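You operate a simulated robot arm through the tools that you are given. There is no shell and no other tool.

You are at the controls of a simulated robot arm. One attempt, no reset.

## Task
Fit the green dot keycap on the long pink module, then clamp the module in the clamp plate.
Fine: first clamp the module in the vice, press the keycap home on the bare stem, open the vice; lay the module in the clamp plate, then swing the yellow knob clamp shut; the yellow keycap stays on. Set down upright: long pink module.

Only the result counts: the job must be done as asked and must still hold three seconds after the hand-in. Knocking over, shifting, dropping, spilling or breaking anything else fails it.

## Robot
A 7-joint arm with a two-finger parallel gripper, fixed in place. Base frame: the origin is on the floor under the middle of its stand, x ahead of it, y to its left, z up. Lengths are in m, angles in rad, forces in N, time in s.
With the tool pointing down near the work surface it reaches from about 0.2 to 0.68 m from the base axis. Its first joint turns from -1.152 to 1.152 rad. Payload 2.4 kg.
The TCP is the grasp point between the finger pads, 0.03 m short of the fingertips. In the tool frame z runs along the fingers and y along their closing line. The gripper opens to 0.094 m. The fingers are 0.028 m wide and 0.01 m thick; the gripper's body (0.05 by 0.096 m) begins 0.055 m behind the TCP.
Orientation is that of the tool frame in the base frame, as [roll, pitch, yaw] about the fixed x, y, z axes, in that order (R = Rz(yaw) Ry(pitch) Rx(roll)). With the fingers straight down and closing along the base's y, the tool's x points along the base's -x, its y along +y and its z along -z.

## Interface
- The arm moves only by the tool apply_moves. Its argument "motion" is a list of rows, each a list of 7 numbers: the shift along the tool's x, y, z in units of 500 mm (1.0 is 500 mm), then the turn, a rotation vector about the tool's x, y, z in units of 45 degrees (1.0 is 45 degrees), then the finger opening in m, from 0 to 0.094. In form: [[tx, ty, tz, rx, ry, rz, hand], ...]. A call has 1 to 20 rows; each row is the pose to reach, as a shift and turn from the pose commanded when the call began, along the tool's axes at that moment. A call with a number of a shift or a turn outside -1 to 1 is refused whole. Each row takes 0.2 s and may step no farther than 0.05 m and 0.15 rad from the row before; otherwise, or with a gripper value out of range, the whole call is refused. Where a pose cannot be reached the arm comes as near as it can. A force on the tool above 40 N (or 10 N above the force at the start of the call, whichever is more), or a blocked arm, ends the call early, and 0.2 s more pass. Each finger travels about 0.153 m/s and halts on what it meets, pressing with about 43 N; the grip force reading is that of the motor and also rises with nothing between the fingers. The clock runs only during rows and for 0.2 s after the last one: add rows that repeat a pose to give the fingers time. It gives the time, the measured TCP pose, the force on the tool (base axes), the opening and the grip force at its end, in the units of the frame above (readings bear some noise), with the torque about the TCP (base axes, N m) and any sound that the robot's microphone picked up.
- Cameras (640 x 400 px; columns grow to the right, rows downward): "scene" is fixed at [0.0513, 0.4852, 1.4486]; the picture's right is [-0.61, -0.79, 0.00], its down [-0.42, 0.33, -0.84] and it looks along [0.67, -0.52, -0.54] (base axes); focal length 368 px, centre (320, 200). "wrist" rides on the gripper at [0.076, 0.014, -0.102] in the tool frame; the picture's right is [-0.18, 0.98, 0.00], its down [-0.75, -0.14, -0.64] and it looks along [-0.63, -0.12, 0.77] (tool axes); focal length 243 px, centre (320, 200). There is no depth. A picture from a camera that has moved, and an enlarged one, comes with that camera's place and axes in the base frame and with its lens.
- snapshot(camera): a new picture of that camera. No time passes.
- enlarge(camera, box): a new picture of the part [left, top, right, bottom] of that camera's present view, enlarged. No time passes.
- hand_in(): hands the job in; it is judged then, once.

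Nothing tells you positions but the pictures and the camera data. Unless the task says otherwise, let go and move clear before handing in.

The tools are called after ">>>" as a command line: name --pt "numbers of a row" for each row, then --argument value for the rest, lists and objects as JSON in quotes. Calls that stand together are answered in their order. apply_moves: Moves the arm, as the interface text tells. Its arguments: {"type":"object","properties":{"motion":{"type":"array","items":{"type":"array","items":{"type":"number"}}}},"required":["motion"]} The other tools are called the same way: snapshot (camera) takes a picture; enlarge (camera, box) takes an enlarged picture of a part of a camera's view; hand_in () hands the job in.

At the start:

```text
clock: 0.0
eef_pos: [0.3242, -0.0105, 1.1799]
orientation: [-3.141, -0.001, -3.141]
force: [-0.5, 0.7, -0.2]
moment: [-0.03, -0.01, 0.01]
grip_width: 0.0941
gripper_force: 0.0
```

scene: 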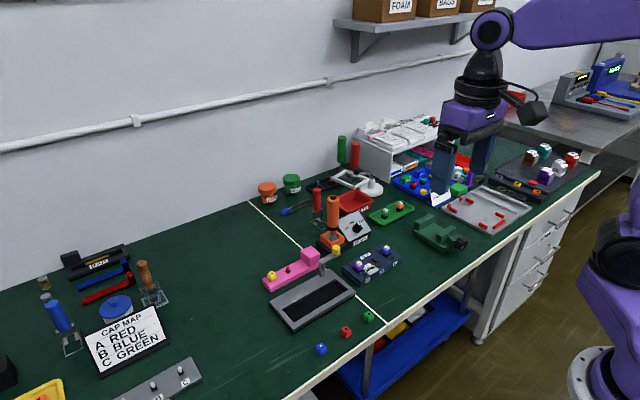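
wrist: 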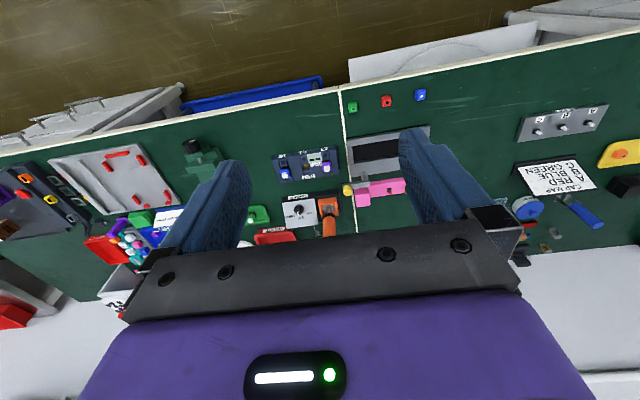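

I see a green bench with many items: a pink module on a grey plate, loose keycaps (blue, red, green) near the front edge, a green vice, and other objects. I'll enlarge several areas to identify everything.

>>> enlarge --camera "scene" --box '[240, 220, 400, 350]'

>>> enlarge --camera "scene" --box '[380, 140, 600, 270]'

>>> enlarge --camera "scene" --box '[0, 220, 240, 400]'

>>> enlarge --camera "scene" --box '[240, 120, 420, 280]'

>>> enlarge --camera "wrist" --box '[240, 70, 460, 250]'

>>> enlarge --camera "wrist" --box '[0, 110, 250, 290]'

```text
3.08 times, centred on (320, 285) of scene
camera zoom: at [0.0513, 0.4852, 1.4486], right [-0.61, -0.79, 0.0], down [-0.42, 0.33, -0.84], along [0.67, -0.52, -0.54], focal length 1132 px, centre (320, -62)
```

zoom: 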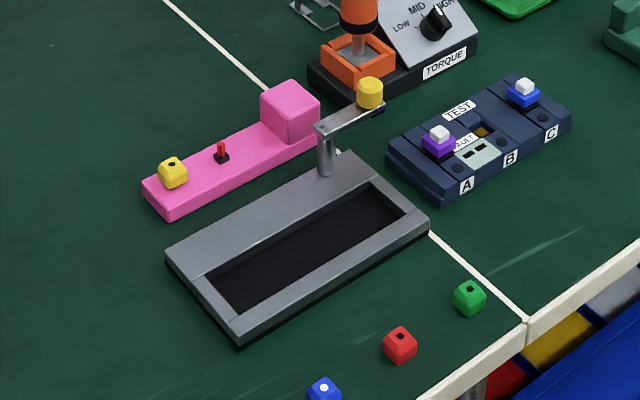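

```text
2.91 times, centred on (490, 205) of scene
camera zoom: at [0.0513, 0.4852, 1.4486], right [-0.61, -0.79, 0.0], down [-0.42, 0.33, -0.84], along [0.67, -0.52, -0.54], focal length 1070 px, centre (-174, 186)
```

zoom: 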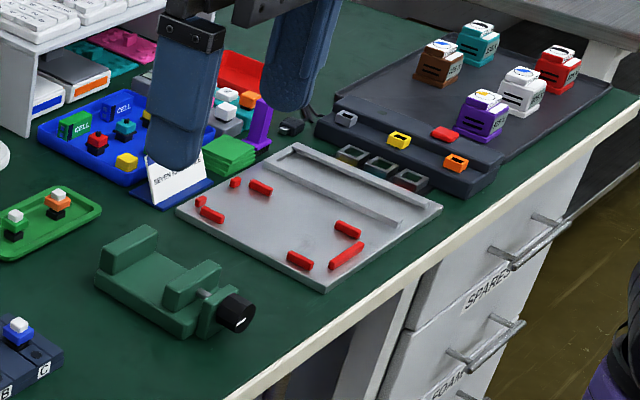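

```text
2.22 times, centred on (120, 310) of scene
camera zoom: at [0.0513, 0.4852, 1.4486], right [-0.61, -0.79, 0.0], down [-0.42, 0.33, -0.84], along [0.67, -0.52, -0.54], focal length 817 px, centre (764, -44)
```

zoom: 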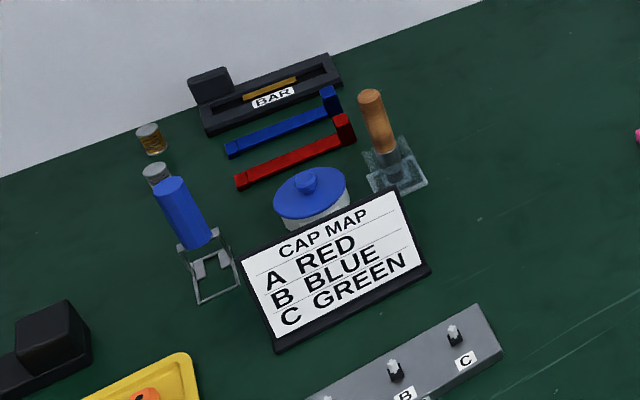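

```text
2.50 times, centred on (330, 200) of scene
camera zoom: at [0.0513, 0.4852, 1.4486], right [-0.61, -0.79, 0.0], down [-0.42, 0.33, -0.84], along [0.67, -0.52, -0.54], focal length 919 px, centre (295, 200)
```

zoom: 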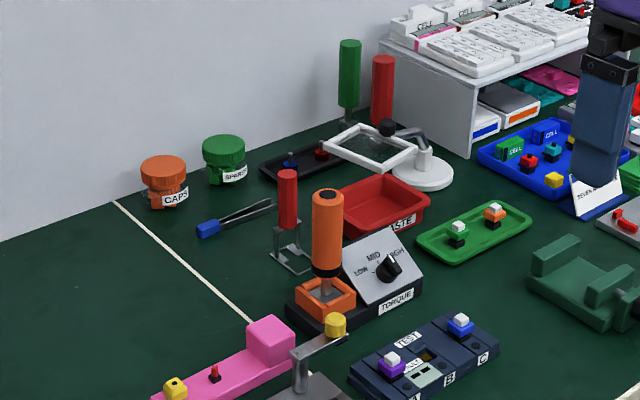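

```text
2.22 times, centred on (350, 160) of wrist
camera zoom: at [0.2486, 0.0043, 1.2837], right [0.18, 0.98, 0.0], down [0.75, -0.14, 0.64], along [0.63, -0.12, -0.77], focal length 539 px, centre (253, 289)
```

zoom: 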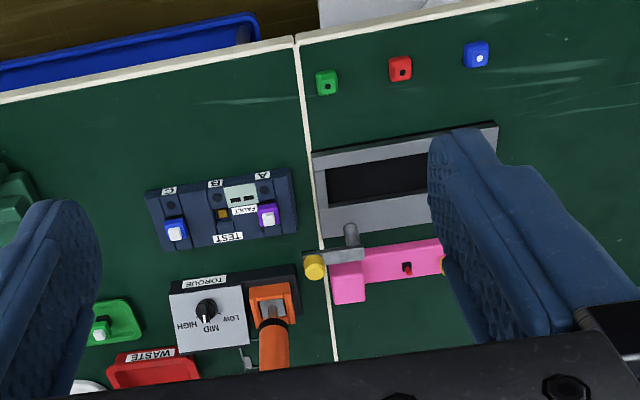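

```text
2.22 times, centred on (125, 200) of wrist
camera zoom: at [0.2486, 0.0043, 1.2837], right [0.18, 0.98, 0.0], down [0.75, -0.14, 0.64], along [0.63, -0.12, -0.77], focal length 539 px, centre (753, 200)
```

zoom: 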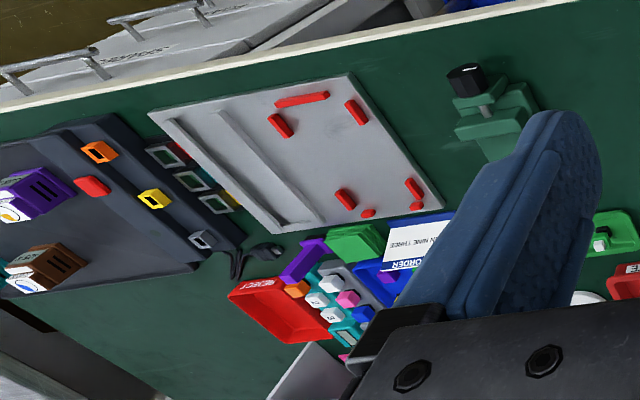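

I take the bench top to be near z≈0.75, the green keycap near (0.44, 0.04), the pink module along y at x≈0.66, the clamp plate in front of it, and the vice near (0.53, -0.32). Next I move the wrist camera closer to the vice for a better look.

>>> apply_moves --pt "-0.03 -0.06 0.03 0 0 0 0.094" --pt "-0.06 -0.12 0.06 0 0 0 0.094" --pt "-0.09 -0.19 0.09 0 0 0 0.094" --pt "-0.12 -0.25 0.13 0 0 0 0.094" --pt "-0.15 -0.31 0.17 0 0 0 0.094" --pt "-0.18 -0.38 0.21 0 0 0 0.094" --pt "-0.2 -0.44 0.25 0 0 0 0.094" --pt "-0.22 -0.5 0.28 0 0 0 0.094" --pt "-0.22 -0.5 0.28 0 0 0 0.094"

>>> snapshot --camera "wrist"

>>> enlarge --camera "wrist" --box '[230, 60, 420, 200]'

>>> snapshot --camera "scene"

```text
clock: 2.0
eef_pos: [0.4366, -0.2598, 1.0417]
orientation: [3.141, 0.0, -3.139]
force: [0.0, -0.1, -0.5]
moment: [0.02, 0.04, -0.01]
grip_width: 0.094
gripper_force: 0.0
```

```text
taken
camera wrist: at [0.359, -0.2452, 1.1443], right [0.18, 0.98, 0.0], down [0.75, -0.14, 0.64], along [0.63, -0.12, -0.77], focal length 243 px, centre (320, 200)
```

wrist: 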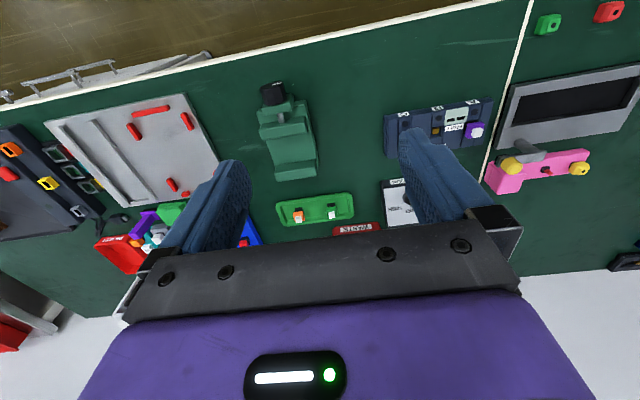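

```text
2.86 times, centred on (325, 130) of wrist
camera zoom: at [0.359, -0.2452, 1.1443], right [0.18, 0.98, 0.0], down [0.75, -0.14, 0.64], along [0.63, -0.12, -0.77], focal length 693 px, centre (306, 400)
```

zoom: 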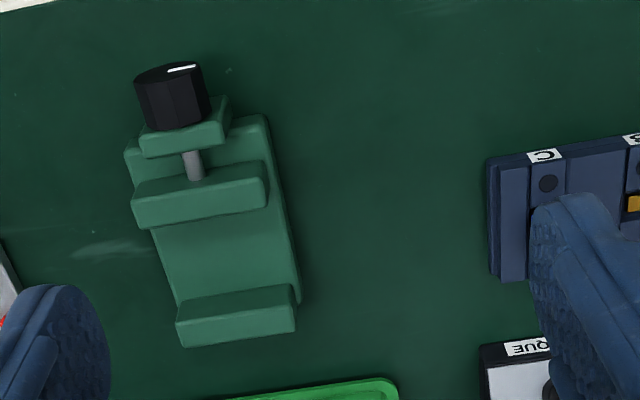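

```text
taken
```

scene: 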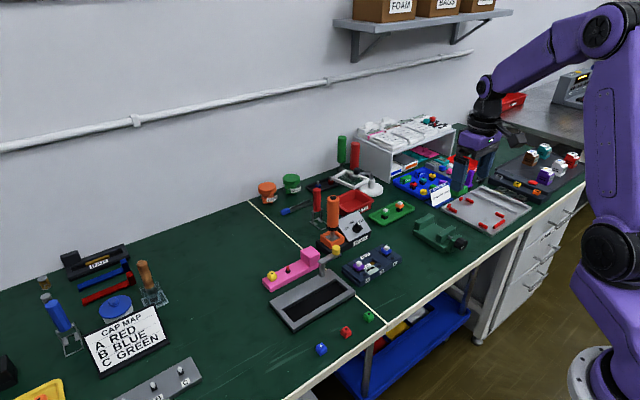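

The vice has a fixed far jaw, a moving near jaw, and a black knob facing the robot with a white index mark. I go lower over it to measure jaw gap and knob geometry.

>>> apply_moves --pt "-0.03 -0.02 0.06 0 0 0 0.094" --pt "-0.06 -0.04 0.12 0 0 0 0.094" --pt "-0.09 -0.06 0.18 0 0 0 0.094" --pt "-0.12 -0.08 0.24 0 0 0 0.094" --pt "-0.12 -0.08 0.24 0 0 0 0.094"

>>> snapshot --camera "wrist"

>>> enlarge --camera "scene" --box '[400, 200, 480, 250]'

```text
clock: 3.2
eef_pos: [0.4947, -0.2984, 0.9211]
orientation: [3.141, 0.001, -3.141]
force: [0.1, 0.8, 1.0]
moment: [0.01, 0.02, -0.01]
grip_width: 0.094
gripper_force: 0.1
```

```text
taken
camera wrist: at [0.4196, -0.2843, 1.0232], right [0.18, 0.98, 0.0], down [0.75, -0.14, 0.64], along [0.63, -0.12, -0.77], focal length 243 px, centre (320, 200)
```

wrist: 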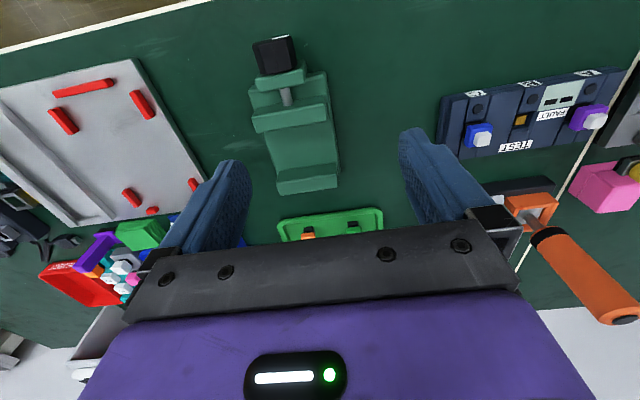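

```text
8.00 times, centred on (440, 225) of scene
camera zoom: at [0.0513, 0.4852, 1.4486], right [-0.61, -0.79, 0.0], down [-0.42, 0.33, -0.84], along [0.67, -0.52, -0.54], focal length 2942 px, centre (-640, 0)
```

zoom: 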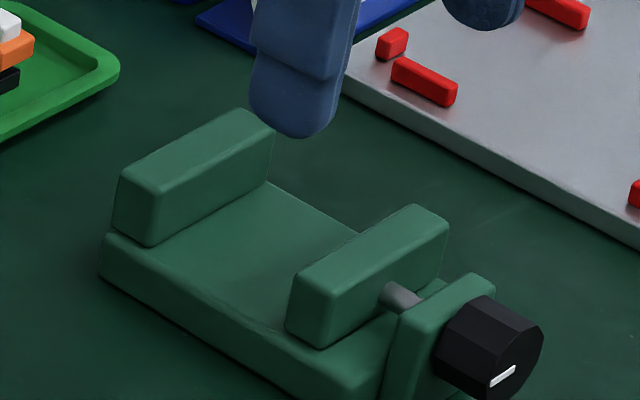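

>>> enlarge --camera "wrist" --box '[230, 20, 390, 120]'

>>> enlarge --camera "wrist" --box '[230, 110, 390, 210]'

```text
4.00 times, centred on (310, 70) of wrist
camera zoom: at [0.4196, -0.2843, 1.0232], right [0.18, 0.98, 0.0], down [0.75, -0.14, 0.64], along [0.63, -0.12, -0.77], focal length 970 px, centre (360, 720)
```

zoom: 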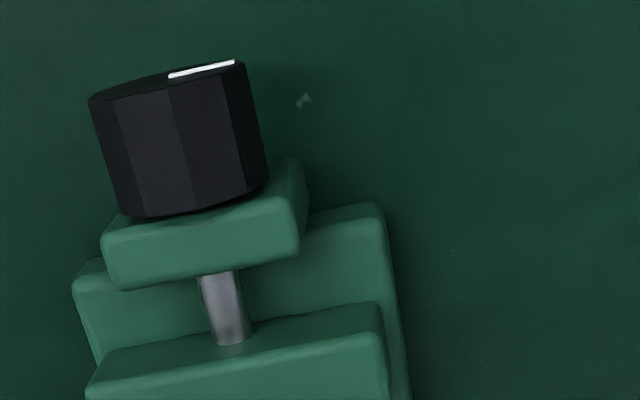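

```text
4.00 times, centred on (310, 160) of wrist
camera zoom: at [0.4196, -0.2843, 1.0232], right [0.18, 0.98, 0.0], down [0.75, -0.14, 0.64], along [0.63, -0.12, -0.77], focal length 970 px, centre (360, 360)
```

zoom: 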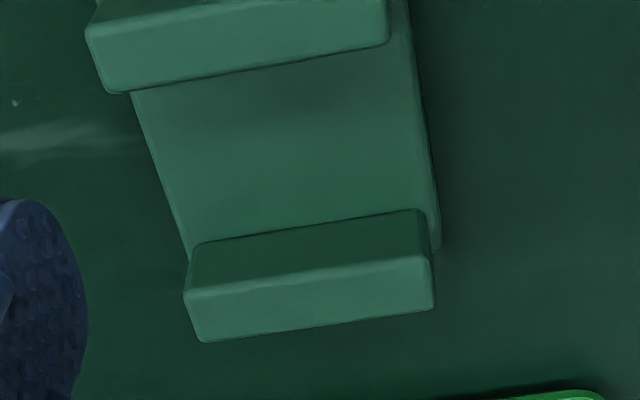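

Vice measured: jaws face along x, gap about 61 mm (x 0.508–0.569), base top z≈0.777, knob at about (0.44–0.462, -0.327, 0.787). Now I go and look closely at the module and the clamp plate.

>>> apply_moves --pt "0 0 -0.1 0 0 0 0.094" --pt "0 0.06 -0.16 0 0 0 0.094" --pt "-0.02 0.15 -0.18 0 0 0 0.094" --pt "-0.03 0.24 -0.18 0 0 0 0.094" --pt "-0.04 0.33 -0.18 0 0 0 0.094" --pt "-0.05 0.42 -0.18 0 0 0 0.094" --pt "-0.06 0.51 -0.18 0 0 0 0.094" --pt "-0.07 0.6 -0.18 0 0 0 0.094" --pt "-0.08 0.69 -0.18 0 0 0 0.094" --pt "-0.1 0.78 -0.14 0 0 0 0.094" --pt "-0.1 0.78 -0.08 0 0 0 0.094" --pt "-0.1 0.78 -0.08 0 0 0 0.094"

>>> snapshot --camera "wrist"

>>> enlarge --camera "wrist" --box '[220, 0, 440, 220]'

>>> snapshot --camera "scene"

```text
refused: row 10 steps farther than a row can; nothing moved
```

```text
taken
camera wrist: at [0.4196, -0.2843, 1.0232], right [0.18, 0.98, 0.0], down [0.75, -0.14, 0.64], along [0.63, -0.12, -0.77], focal length 243 px, centre (320, 200)
```

wrist: 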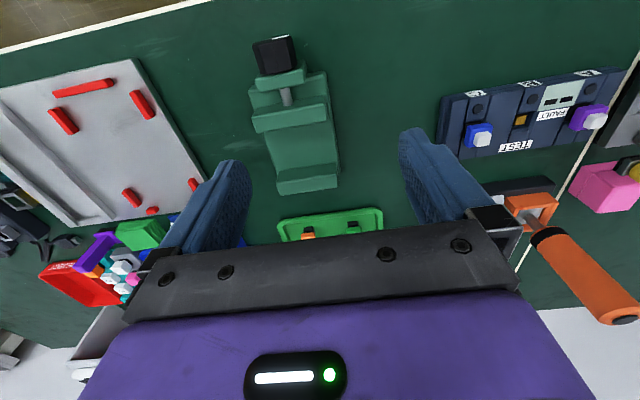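

```text
1.82 times, centred on (330, 110) of wrist
camera zoom: at [0.4196, -0.2843, 1.0232], right [0.18, 0.98, 0.0], down [0.75, -0.14, 0.64], along [0.63, -0.12, -0.77], focal length 441 px, centre (302, 364)
```

zoom: 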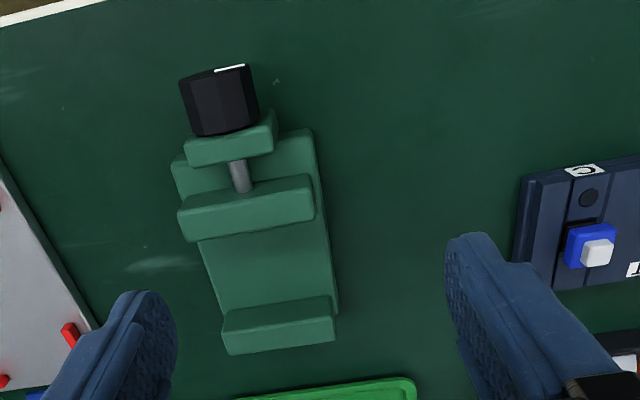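

```text
taken
```

scene: 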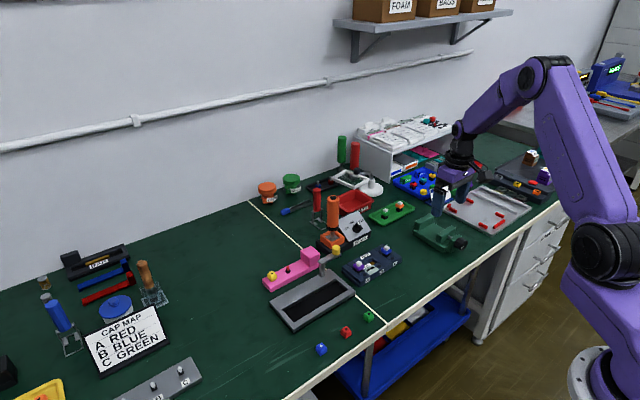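

The call was refused for one step being slightly too long; nothing moved. I redo the transfer toward the module with smaller steps.

>>> apply_moves --pt "0 0 -0.09 0 0 0 0.094" --pt "0 0.06 -0.16 0 0 0 0.094" --pt "-0.02 0.15 -0.18 0 0 0 0.094" --pt "-0.03 0.24 -0.18 0 0 0 0.094" --pt "-0.04 0.33 -0.18 0 0 0 0.094" --pt "-0.05 0.42 -0.18 0 0 0 0.094" --pt "-0.06 0.51 -0.18 0 0 0 0.094" --pt "-0.07 0.6 -0.18 0 0 0 0.094" --pt "-0.08 0.69 -0.18 0 0 0 0.094" --pt "-0.09 0.77 -0.14 0 0 0 0.094" --pt "-0.1 0.78 -0.08 0 0 0 0.094" --pt "-0.1 0.78 -0.08 0 0 0 0.094"

>>> snapshot --camera "wrist"

>>> enlarge --camera "wrist" --box '[220, 0, 440, 138]'

>>> snapshot --camera "scene"

```text
clock: 5.8
eef_pos: [0.5434, 0.0895, 0.9605]
orientation: [-3.141, 0.0, 3.141]
force: [0.6, 0.3, -0.6]
moment: [-0.03, 0.0, 0.0]
grip_width: 0.0943
gripper_force: 0.0
```

```text
taken
camera wrist: at [0.4682, 0.1043, 1.062], right [0.18, 0.98, 0.0], down [0.75, -0.14, 0.64], along [0.63, -0.12, -0.77], focal length 243 px, centre (320, 200)
```

wrist: 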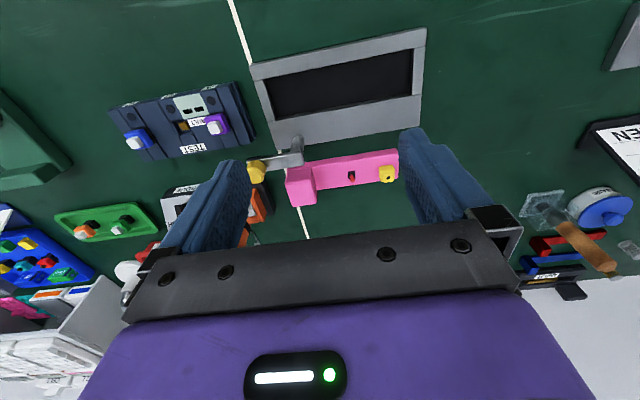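

```text
2.90 times, centred on (330, 69) of wrist
camera zoom: at [0.4682, 0.1043, 1.062], right [0.18, 0.98, 0.0], down [0.75, -0.14, 0.64], along [0.63, -0.12, -0.77], focal length 703 px, centre (291, 580)
```

zoom: 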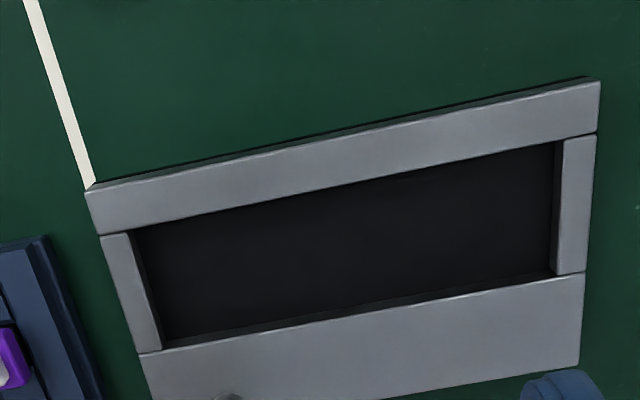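

```text
taken
```

scene: 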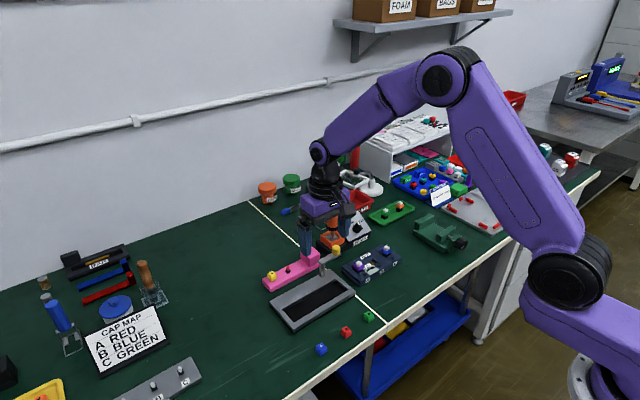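

>>> enlarge --camera "wrist" --box '[235, 125, 435, 225]'

>>> enlarge --camera "scene" --box '[255, 230, 375, 340]'

```text
3.20 times, centred on (335, 175) of wrist
camera zoom: at [0.4682, 0.1043, 1.062], right [0.18, 0.98, 0.0], down [0.75, -0.14, 0.64], along [0.63, -0.12, -0.77], focal length 776 px, centre (272, 280)
```

zoom: 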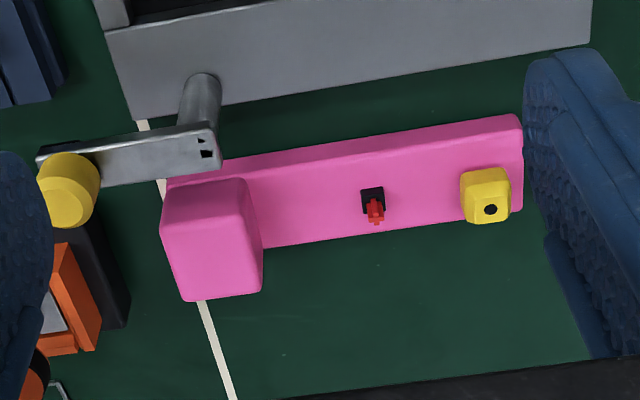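

```text
3.64 times, centred on (315, 285) of scene
camera zoom: at [0.0513, 0.4852, 1.4486], right [-0.61, -0.79, 0.0], down [-0.42, 0.33, -0.84], along [0.67, -0.52, -0.54], focal length 1337 px, centre (338, -109)
```

zoom: 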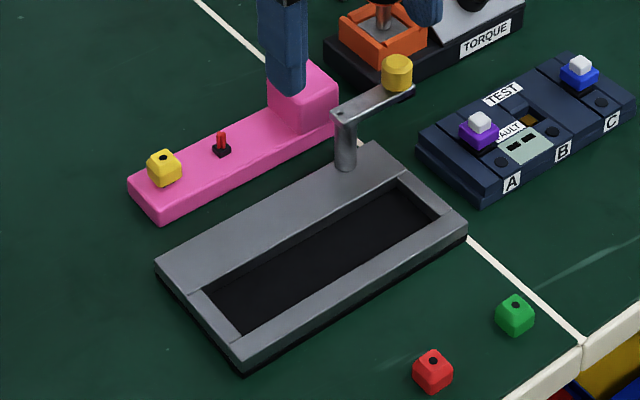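

>>> enlarge --camera "wrist" --box '[270, 140, 410, 220]'

>>> enlarge --camera "scene" --box '[258, 240, 348, 300]'

>>> enlarge --camera "wrist" --box '[240, 130, 320, 190]'

```text
4.57 times, centred on (340, 180) of wrist
camera zoom: at [0.4682, 0.1043, 1.062], right [0.18, 0.98, 0.0], down [0.75, -0.14, 0.64], along [0.63, -0.12, -0.77], focal length 1109 px, centre (229, 291)
```

zoom: 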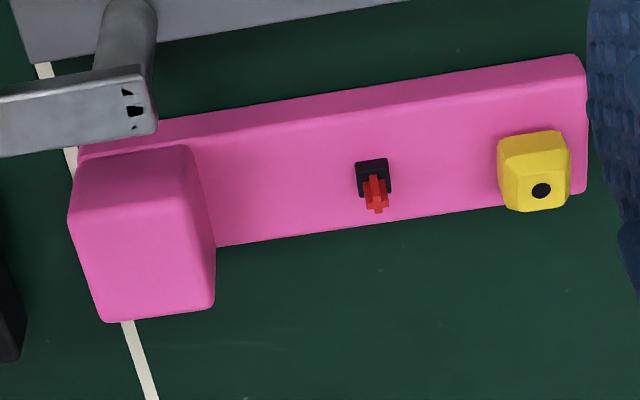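

```text
6.67 times, centred on (303, 270) of scene
camera zoom: at [0.0513, 0.4852, 1.4486], right [-0.61, -0.79, 0.0], down [-0.42, 0.33, -0.84], along [0.67, -0.52, -0.54], focal length 2452 px, centre (433, -267)
```

zoom: 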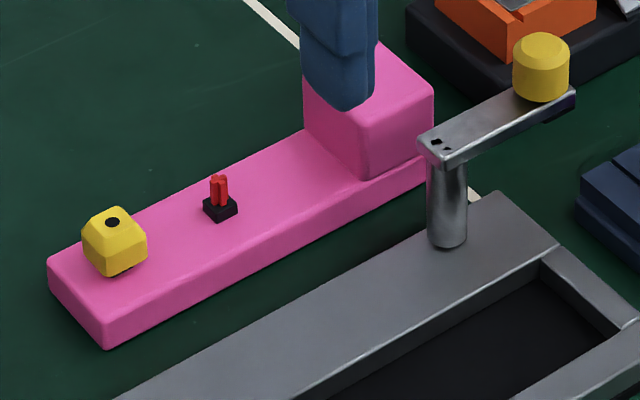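

```text
6.67 times, centred on (280, 160) of wrist
camera zoom: at [0.4682, 0.1043, 1.062], right [0.18, 0.98, 0.0], down [0.75, -0.14, 0.64], along [0.63, -0.12, -0.77], focal length 1618 px, centre (587, 467)
```

zoom: 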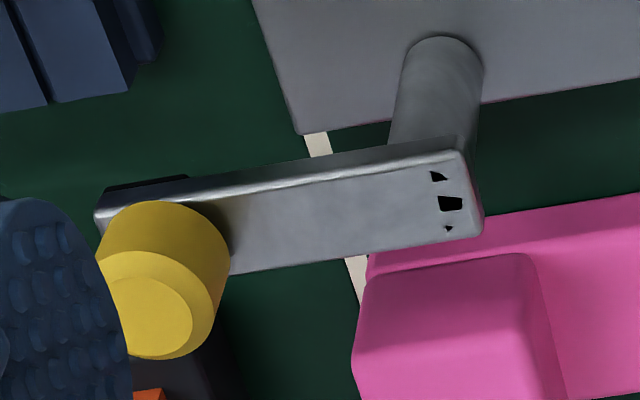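

The module is 157×42 mm, with its tall block at the -y end (about x 0.67, y 0.023–0.058). The pocket spans x 0.527–0.575, y 0.030–0.1925. I'll turn the gripper so it closes along x, with the camera on the +y side, then grip the block.

>>> apply_moves --pt "0 0 0 0 0 0.167 0.094" --pt "0 0 0 0 0 0.333 0.094" --pt "0 0 0 0 0 0.5 0.094" --pt "0 0 0 0 0 0.667 0.094" --pt "0 0 0 0 0 0.833 0.094" --pt "0 0 0 0 0 1.0 0.094"

>>> apply_moves --pt "0 0 0 0 0 0.167 0.08" --pt "0 0 0 0 0 0.333 0.07" --pt "0 0 0 0 0 0.5 0.06" --pt "0 0 0 0 0 0.667 0.06" --pt "0 0 0 0 0 0.833 0.06" --pt "0 0 0 0 0 1.0 0.06" --pt "0 0 0 0 0 1.0 0.06"

>>> snapshot --camera "wrist"

```text
clock: 7.2
eef_pos: [0.544, 0.0892, 0.9613]
orientation: [-3.141, 0.0, 2.356]
force: [-0.4, 0.0, -0.3]
moment: [0.02, 0.0, -0.02]
grip_width: 0.0938
gripper_force: 0.0
```

```text
clock: 8.8
eef_pos: [0.5429, 0.0889, 0.9617]
orientation: [3.141, 0.0, 1.57]
force: [-0.1, 0.7, -0.2]
moment: [0.02, 0.02, 0.0]
grip_width: 0.0599
gripper_force: 0.1
```

```text
taken
camera wrist: at [0.5585, 0.1664, 1.0637], right [0.98, -0.18, 0.0], down [-0.14, -0.75, 0.64], along [-0.12, -0.63, -0.77], focal length 243 px, centre (320, 200)
```

wrist: 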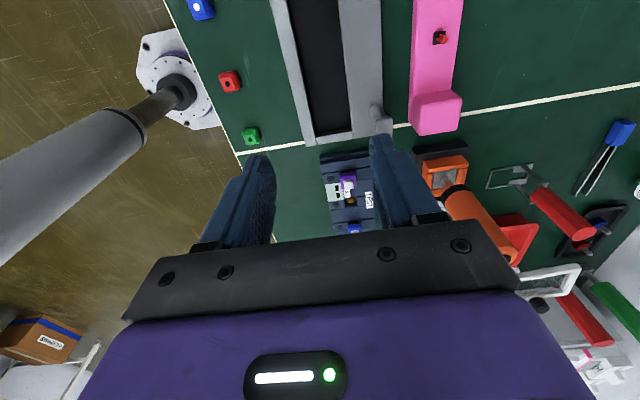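

>>> apply_moves --pt "-0.02 0.06 0 0 0 0 0.06" --pt "-0.04 0.12 0 0 0 0 0.06" --pt "-0.06 0.18 0.02 0 0 0 0.06" --pt "-0.08 0.22 0.06 0 0 0 0.06" --pt "-0.097 0.254 0.12 0 0 0 0.06" --pt "-0.097 0.254 0.12 0 0 0 0.06"

>>> snapshot --camera "wrist"

>>> enlarge --camera "wrist" --box '[240, 60, 420, 230]'

>>> enlarge --camera "scene" --box '[255, 200, 375, 300]'

```text
clock: 10.2
eef_pos: [0.6706, 0.0403, 0.9034]
orientation: [3.14, -0.001, 1.571]
force: [0.0, 0.4, 0.2]
moment: [0.0, 0.01, 0.0]
grip_width: 0.0599
gripper_force: 0.0
```

```text
taken
camera wrist: at [0.6858, 0.1171, 1.0036], right [0.98, -0.18, 0.0], down [-0.14, -0.75, 0.64], along [-0.12, -0.63, -0.77], focal length 243 px, centre (320, 200)
```

wrist: 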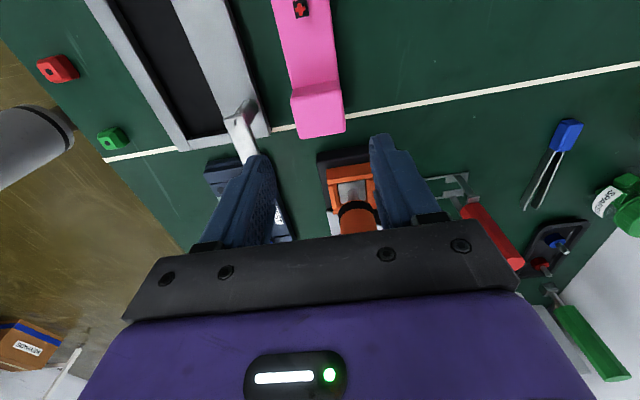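

```text
2.35 times, centred on (330, 145) of wrist
camera zoom: at [0.6858, 0.1171, 1.0036], right [0.98, -0.18, 0.0], down [-0.14, -0.75, 0.64], along [-0.12, -0.63, -0.77], focal length 571 px, centre (296, 329)
```

zoom: 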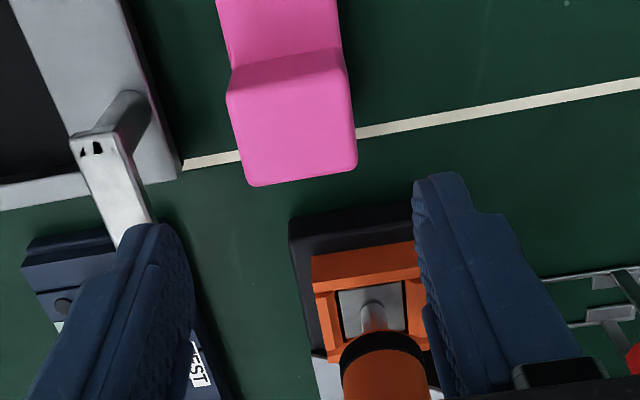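

```text
4.00 times, centred on (315, 250) of scene
camera zoom: at [0.0513, 0.4852, 1.4486], right [-0.61, -0.79, 0.0], down [-0.42, 0.33, -0.84], along [0.67, -0.52, -0.54], focal length 1471 px, centre (340, 0)
```

zoom: 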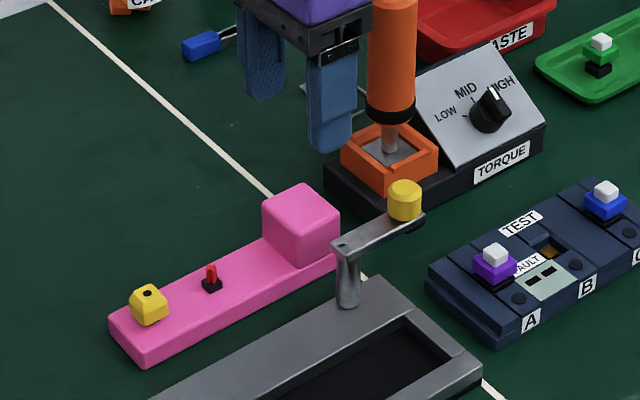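

>>> apply_moves --pt "-0.004 0.0 0.06 0 0 0 0.06" --pt "-0.004 0.0 0.12 0 0 0 0.06" --pt "-0.004 0.0 0.17 0 0 0 0.06" --pt "-0.004 0.0 0.206 0 0 0 0.06" --pt "-0.004 0.0 0.206 0 0 0 0.06"

>>> snapshot --camera "wrist"

>>> enlarge --camera "scene" --box '[255, 200, 375, 300]'

```text
clock: 11.4
eef_pos: [0.6718, 0.0405, 0.7972]
orientation: [3.141, -0.001, 1.569]
force: [0.0, -0.3, -0.1]
moment: [0.0, -0.01, 0.01]
grip_width: 0.0598
gripper_force: 0.0
```

```text
taken
camera wrist: at [0.6863, 0.1168, 0.9], right [0.98, -0.18, 0.0], down [-0.14, -0.75, 0.64], along [-0.12, -0.63, -0.77], focal length 243 px, centre (320, 200)
```

wrist: 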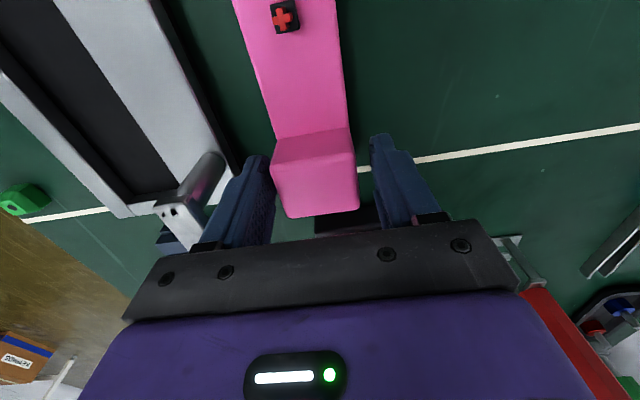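

```text
4.00 times, centred on (315, 250) of scene
camera zoom: at [0.0513, 0.4852, 1.4486], right [-0.61, -0.79, 0.0], down [-0.42, 0.33, -0.84], along [0.67, -0.52, -0.54], focal length 1471 px, centre (340, 0)
```

zoom: 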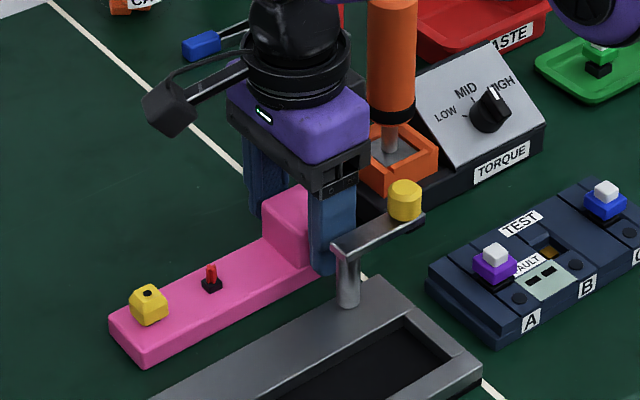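

>>> apply_moves --pt "0 0 -0.005 0 0 0 0.05" --pt "0 0 -0.005 0 0 0 0.04" --pt "0 0 -0.005 0 0 0 0.03" --pt "0 0 -0.005 0 0 0 0.03"

>>> snapshot --camera "wrist"

```text
clock: 12.4
eef_pos: [0.6703, 0.0401, 0.8011]
orientation: [3.14, 0.0, 1.572]
force: [0.2, 0.0, 0.4]
moment: [-0.07, -0.03, 0.04]
grip_width: 0.0479
gripper_force: 43.5
```

```text
taken
camera wrist: at [0.6859, 0.1164, 0.9027], right [0.98, -0.18, 0.0], down [-0.14, -0.75, 0.64], along [-0.12, -0.63, -0.77], focal length 243 px, centre (320, 200)
```

wrist: 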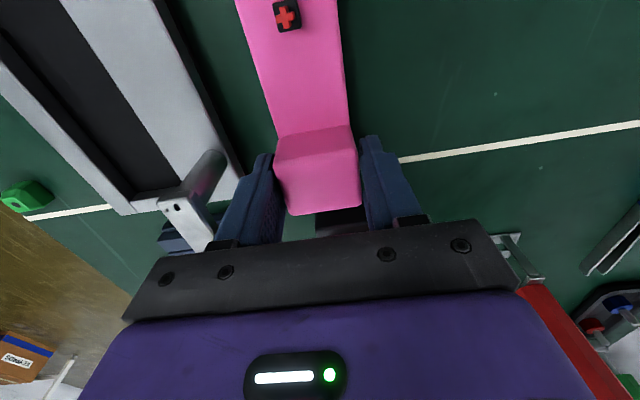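

>>> enlarge --camera "wrist" --box '[230, 110, 410, 230]'

>>> enlarge --camera "scene" --box '[290, 230, 350, 280]'

```text
3.33 times, centred on (320, 170) of wrist
camera zoom: at [0.6859, 0.1164, 0.9027], right [0.98, -0.18, 0.0], down [-0.14, -0.75, 0.64], along [-0.12, -0.63, -0.77], focal length 809 px, centre (320, 300)
```

zoom: 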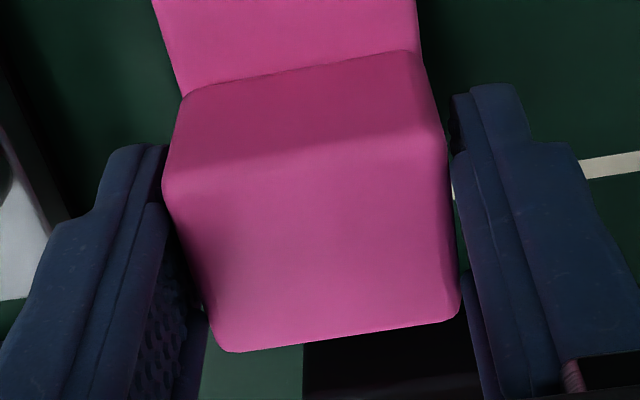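

```text
8.00 times, centred on (320, 255) of scene
camera zoom: at [0.0513, 0.4852, 1.4486], right [-0.61, -0.79, 0.0], down [-0.42, 0.33, -0.84], along [0.67, -0.52, -0.54], focal length 2942 px, centre (320, -240)
```

zoom: 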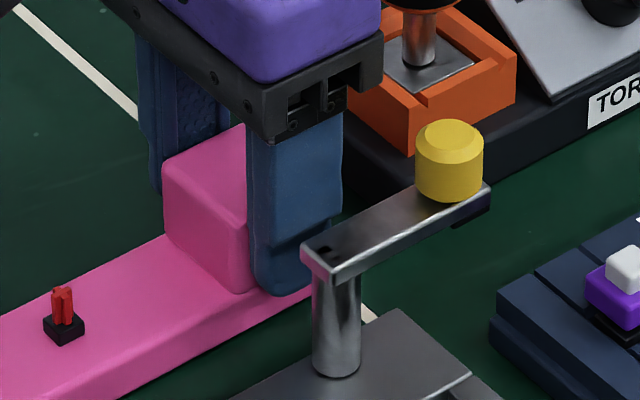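

The block is held (43 N). I lift slowly and check the hold before travelling.

>>> apply_moves --pt "0 0 -0.01 0 0 0 0.03" --pt "0 0 -0.03 0 0 0 0.03" --pt "0 0 -0.06 0 0 0 0.03" --pt "0 0 -0.1 0 0 0 0.03" --pt "0 0 -0.1 0 0 0 0.03"

>>> snapshot --camera "wrist"

>>> enlarge --camera "scene" --box '[240, 180, 400, 300]'

```text
clock: 13.6
eef_pos: [0.6726, 0.0394, 0.8507]
orientation: [3.142, 0.0, 1.57]
force: [0.4, 0.1, -0.1]
moment: [-0.01, 0.01, -0.02]
grip_width: 0.0297
gripper_force: 0.1
```

```text
taken
camera wrist: at [0.6868, 0.116, 0.9534], right [0.98, -0.18, 0.0], down [-0.14, -0.75, 0.64], along [-0.12, -0.63, -0.77], focal length 243 px, centre (320, 200)
```

wrist: 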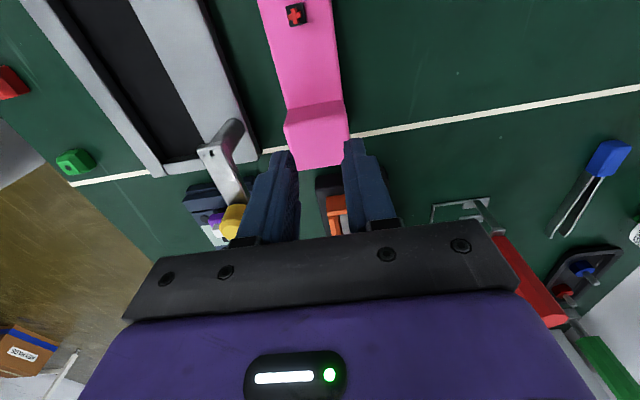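

```text
3.33 times, centred on (320, 240) of scene
camera zoom: at [0.0513, 0.4852, 1.4486], right [-0.61, -0.79, 0.0], down [-0.42, 0.33, -0.84], along [0.67, -0.52, -0.54], focal length 1226 px, centre (320, 67)
```

zoom: 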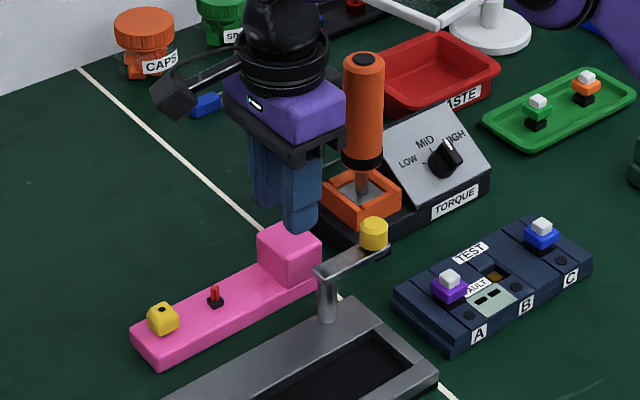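

The grip slipped off: the fingertips had pinched the bar's rounded top edge (the bar seems wider than the block), and the module stayed in place. I look closely at the fingers and block before retrying.

>>> enlarge --camera "wrist" --box '[230, 80, 410, 230]'

>>> enlarge --camera "scene" --box '[290, 210, 350, 270]'

>>> enlarge --camera "scene" --box '[258, 235, 338, 295]'

```text
2.67 times, centred on (320, 155) of wrist
camera zoom: at [0.6868, 0.116, 0.9534], right [0.98, -0.18, 0.0], down [-0.14, -0.75, 0.64], along [-0.12, -0.63, -0.77], focal length 647 px, centre (320, 320)
```

zoom: 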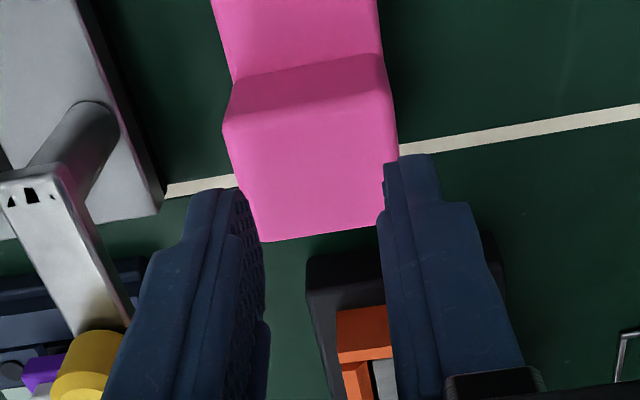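

```text
6.67 times, centred on (320, 240) of scene
camera zoom: at [0.0513, 0.4852, 1.4486], right [-0.61, -0.79, 0.0], down [-0.42, 0.33, -0.84], along [0.67, -0.52, -0.54], focal length 2452 px, centre (320, -67)
```

zoom: 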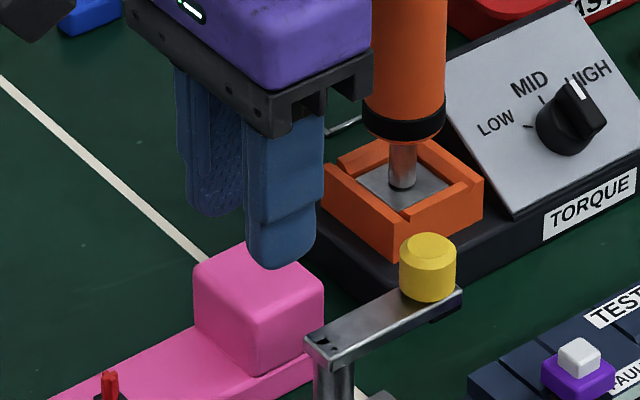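

```text
6.67 times, centred on (298, 265) of scene
camera zoom: at [0.0513, 0.4852, 1.4486], right [-0.61, -0.79, 0.0], down [-0.42, 0.33, -0.84], along [0.67, -0.52, -0.54], focal length 2452 px, centre (467, -233)
```

zoom: 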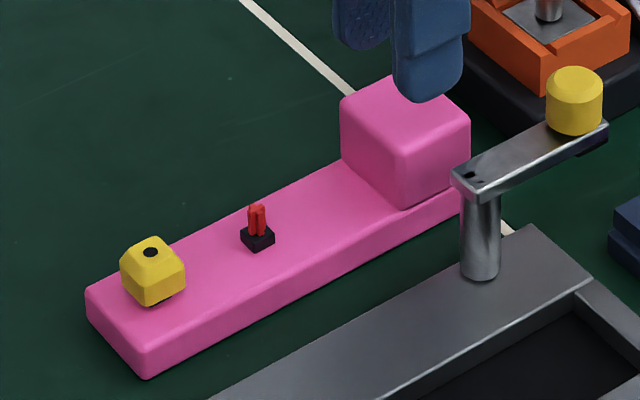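

>>> apply_moves --pt "0 -0.003 0 0 0 0 0.06" --pt "0 -0.003 0.02 0 0 0 0.064" --pt "0 -0.003 0.06 0 0 0 0.064" --pt "0 -0.003 0.1 0 0 0 0.064" --pt "0 -0.003 0.126 0 0 0 0.064" --pt "0 -0.003 0.126 0 0 0 0.064"

>>> enlarge --camera "wrist" --box '[230, 80, 410, 230]'

>>> enlarge --camera "scene" --box '[275, 220, 355, 280]'

```text
clock: 15.0
eef_pos: [0.6708, 0.0389, 0.7891]
orientation: [3.141, -0.001, 1.572]
force: [-0.5, 0.5, 0.5]
moment: [-0.02, 0.0, 0.01]
grip_width: 0.0642
gripper_force: 0.0
```

```text
2.67 times, centred on (320, 155) of wrist
camera zoom: at [0.6843, 0.1158, 0.891], right [0.98, -0.18, 0.0], down [-0.14, -0.75, 0.64], along [-0.12, -0.63, -0.77], focal length 647 px, centre (320, 320)
```

zoom: 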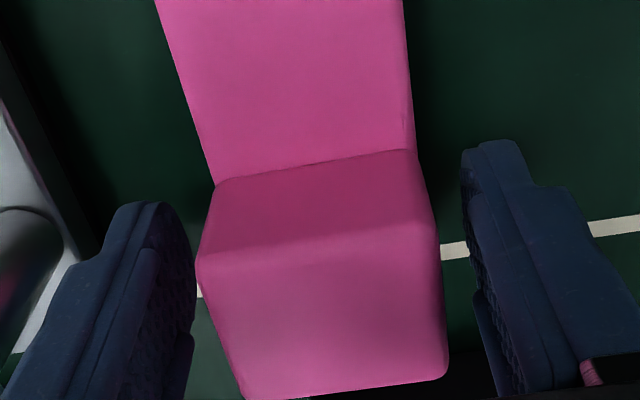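

```text
6.67 times, centred on (315, 250) of scene
camera zoom: at [0.0513, 0.4852, 1.4486], right [-0.61, -0.79, 0.0], down [-0.42, 0.33, -0.84], along [0.67, -0.52, -0.54], focal length 2452 px, centre (353, -133)
```

zoom: 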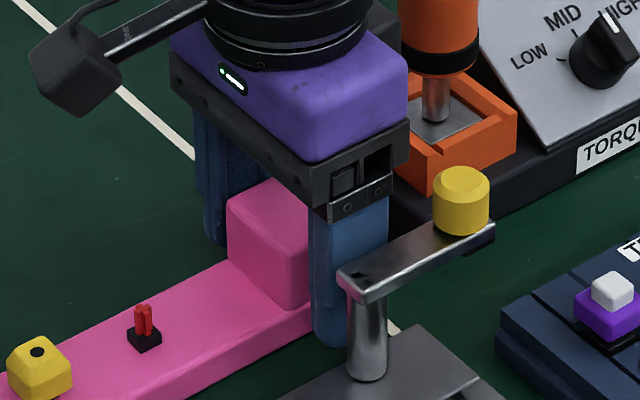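

>>> apply_moves --pt "0 0 0 0 0 0 0.05" --pt "0 0 0 0 0 0 0.035" --pt "0 0 0 0 0 0 0.02" --pt "0 0 0 0 0 0 0.0" --pt "0 0 0 0 0 0 0.0"

>>> enlarge --camera "wrist" --box '[230, 80, 410, 230]'

>>> enlarge --camera "scene" --box '[275, 220, 355, 280]'

```text
clock: 16.2
eef_pos: [0.6697, 0.0386, 0.7889]
orientation: [-3.141, 0.002, 1.571]
force: [-0.5, 0.2, 0.7]
moment: [-0.03, -0.01, -0.11]
grip_width: 0.0475
gripper_force: 42.9
```

```text
2.67 times, centred on (320, 155) of wrist
camera zoom: at [0.6844, 0.1157, 0.8912], right [0.98, -0.18, 0.0], down [-0.14, -0.75, 0.64], along [-0.12, -0.63, -0.77], focal length 647 px, centre (320, 320)
```

zoom: 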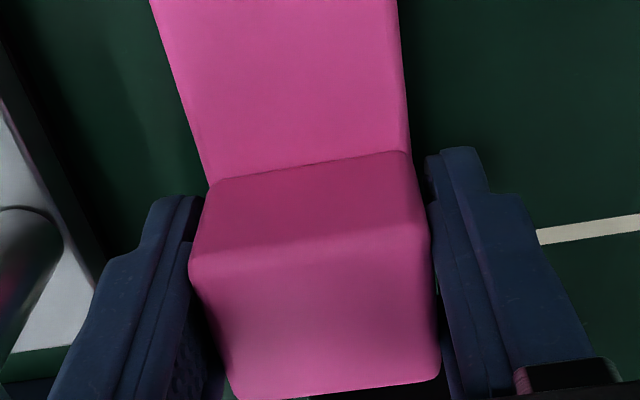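

```text
6.67 times, centred on (315, 250) of scene
camera zoom: at [0.0513, 0.4852, 1.4486], right [-0.61, -0.79, 0.0], down [-0.42, 0.33, -0.84], along [0.67, -0.52, -0.54], focal length 2452 px, centre (353, -133)
```

zoom: 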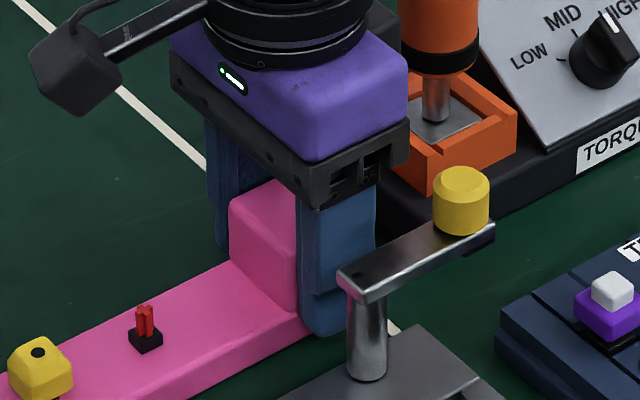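

>>> apply_moves --pt "0 0 -0.004 0 0 0 0.0" --pt "0 0 -0.008 0 0 0 0.0" --pt "0 0 -0.012 0 0 0 0.0" --pt "0 0 -0.012 0 0 0 0.0"

>>> enlarge --camera "wrist" --box '[230, 80, 410, 230]'

>>> enlarge --camera "scene" --box '[255, 220, 355, 300]'

```text
clock: 17.2
eef_pos: [0.6689, 0.0378, 0.7944]
orientation: [-3.141, 0.0, 1.572]
force: [-0.5, 0.6, -1.4]
moment: [-0.03, -0.02, 0.0]
grip_width: 0.0479
gripper_force: 42.7
```

```text
2.67 times, centred on (320, 155) of wrist
camera zoom: at [0.6843, 0.1153, 0.8964], right [0.98, -0.18, 0.0], down [-0.14, -0.75, 0.64], along [-0.12, -0.63, -0.77], focal length 647 px, centre (320, 320)
```

zoom: 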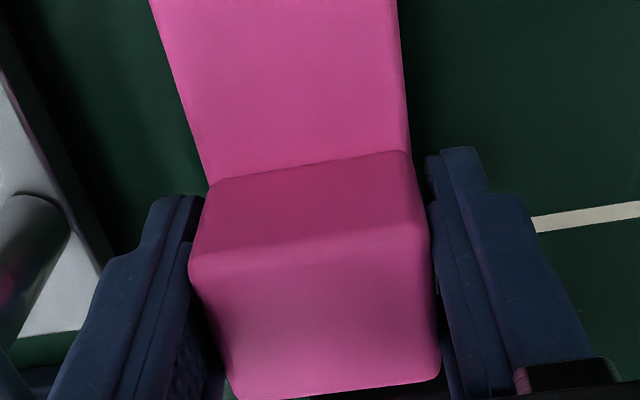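

```text
5.00 times, centred on (305, 260) of scene
camera zoom: at [0.0513, 0.4852, 1.4486], right [-0.61, -0.79, 0.0], down [-0.42, 0.33, -0.84], along [0.67, -0.52, -0.54], focal length 1839 px, centre (395, -100)
```

zoom: 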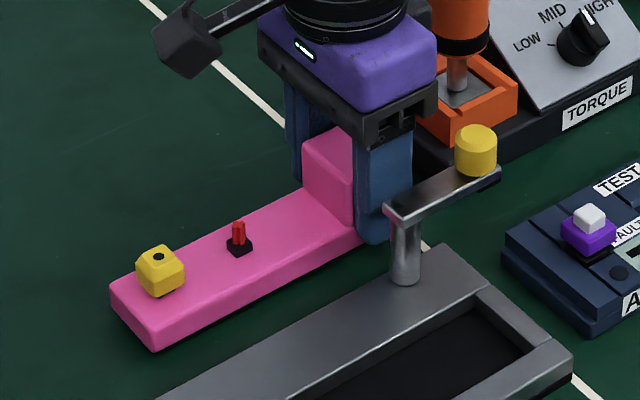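

The deeper grip holds now. I lift further and check again before moving over to the vice.

>>> apply_moves --pt "0 0 -0.03 0 0 0 0.0" --pt "0 0 -0.06 0 0 0 0.0" --pt "0 0 -0.1 0 0 0 0.0" --pt "0 0 -0.15 0 0 0 0.0" --pt "0 0 -0.2 0 0 0 0.0" --pt "0 0 -0.25 0 0 0 0.0" --pt "0 0 -0.29 0 0 0 0.0" --pt "0 0 -0.311 0 0 0 0.0" --pt "0 0 -0.311 0 0 0 0.0"

>>> snapshot --camera "wrist"

>>> snapshot --camera "scene"

```text
clock: 19.2
eef_pos: [0.6703, 0.0395, 0.9501]
orientation: [-3.14, 0.0, 1.571]
force: [0.8, 0.4, -1.0]
moment: [-0.03, -0.02, -0.01]
grip_width: 0.0478
gripper_force: 43.3
```

```text
taken
camera wrist: at [0.6845, 0.116, 1.0523], right [0.98, -0.18, 0.0], down [-0.14, -0.75, 0.64], along [-0.12, -0.63, -0.77], focal length 243 px, centre (320, 200)
```

wrist: 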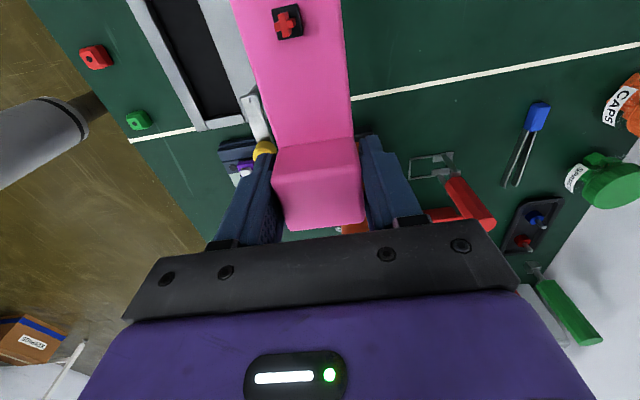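

```text
taken
```

scene: 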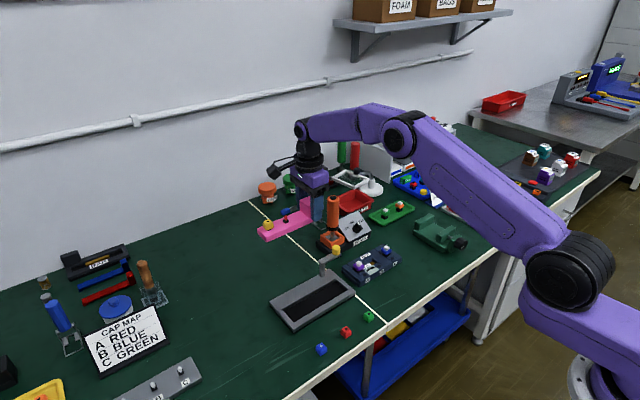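

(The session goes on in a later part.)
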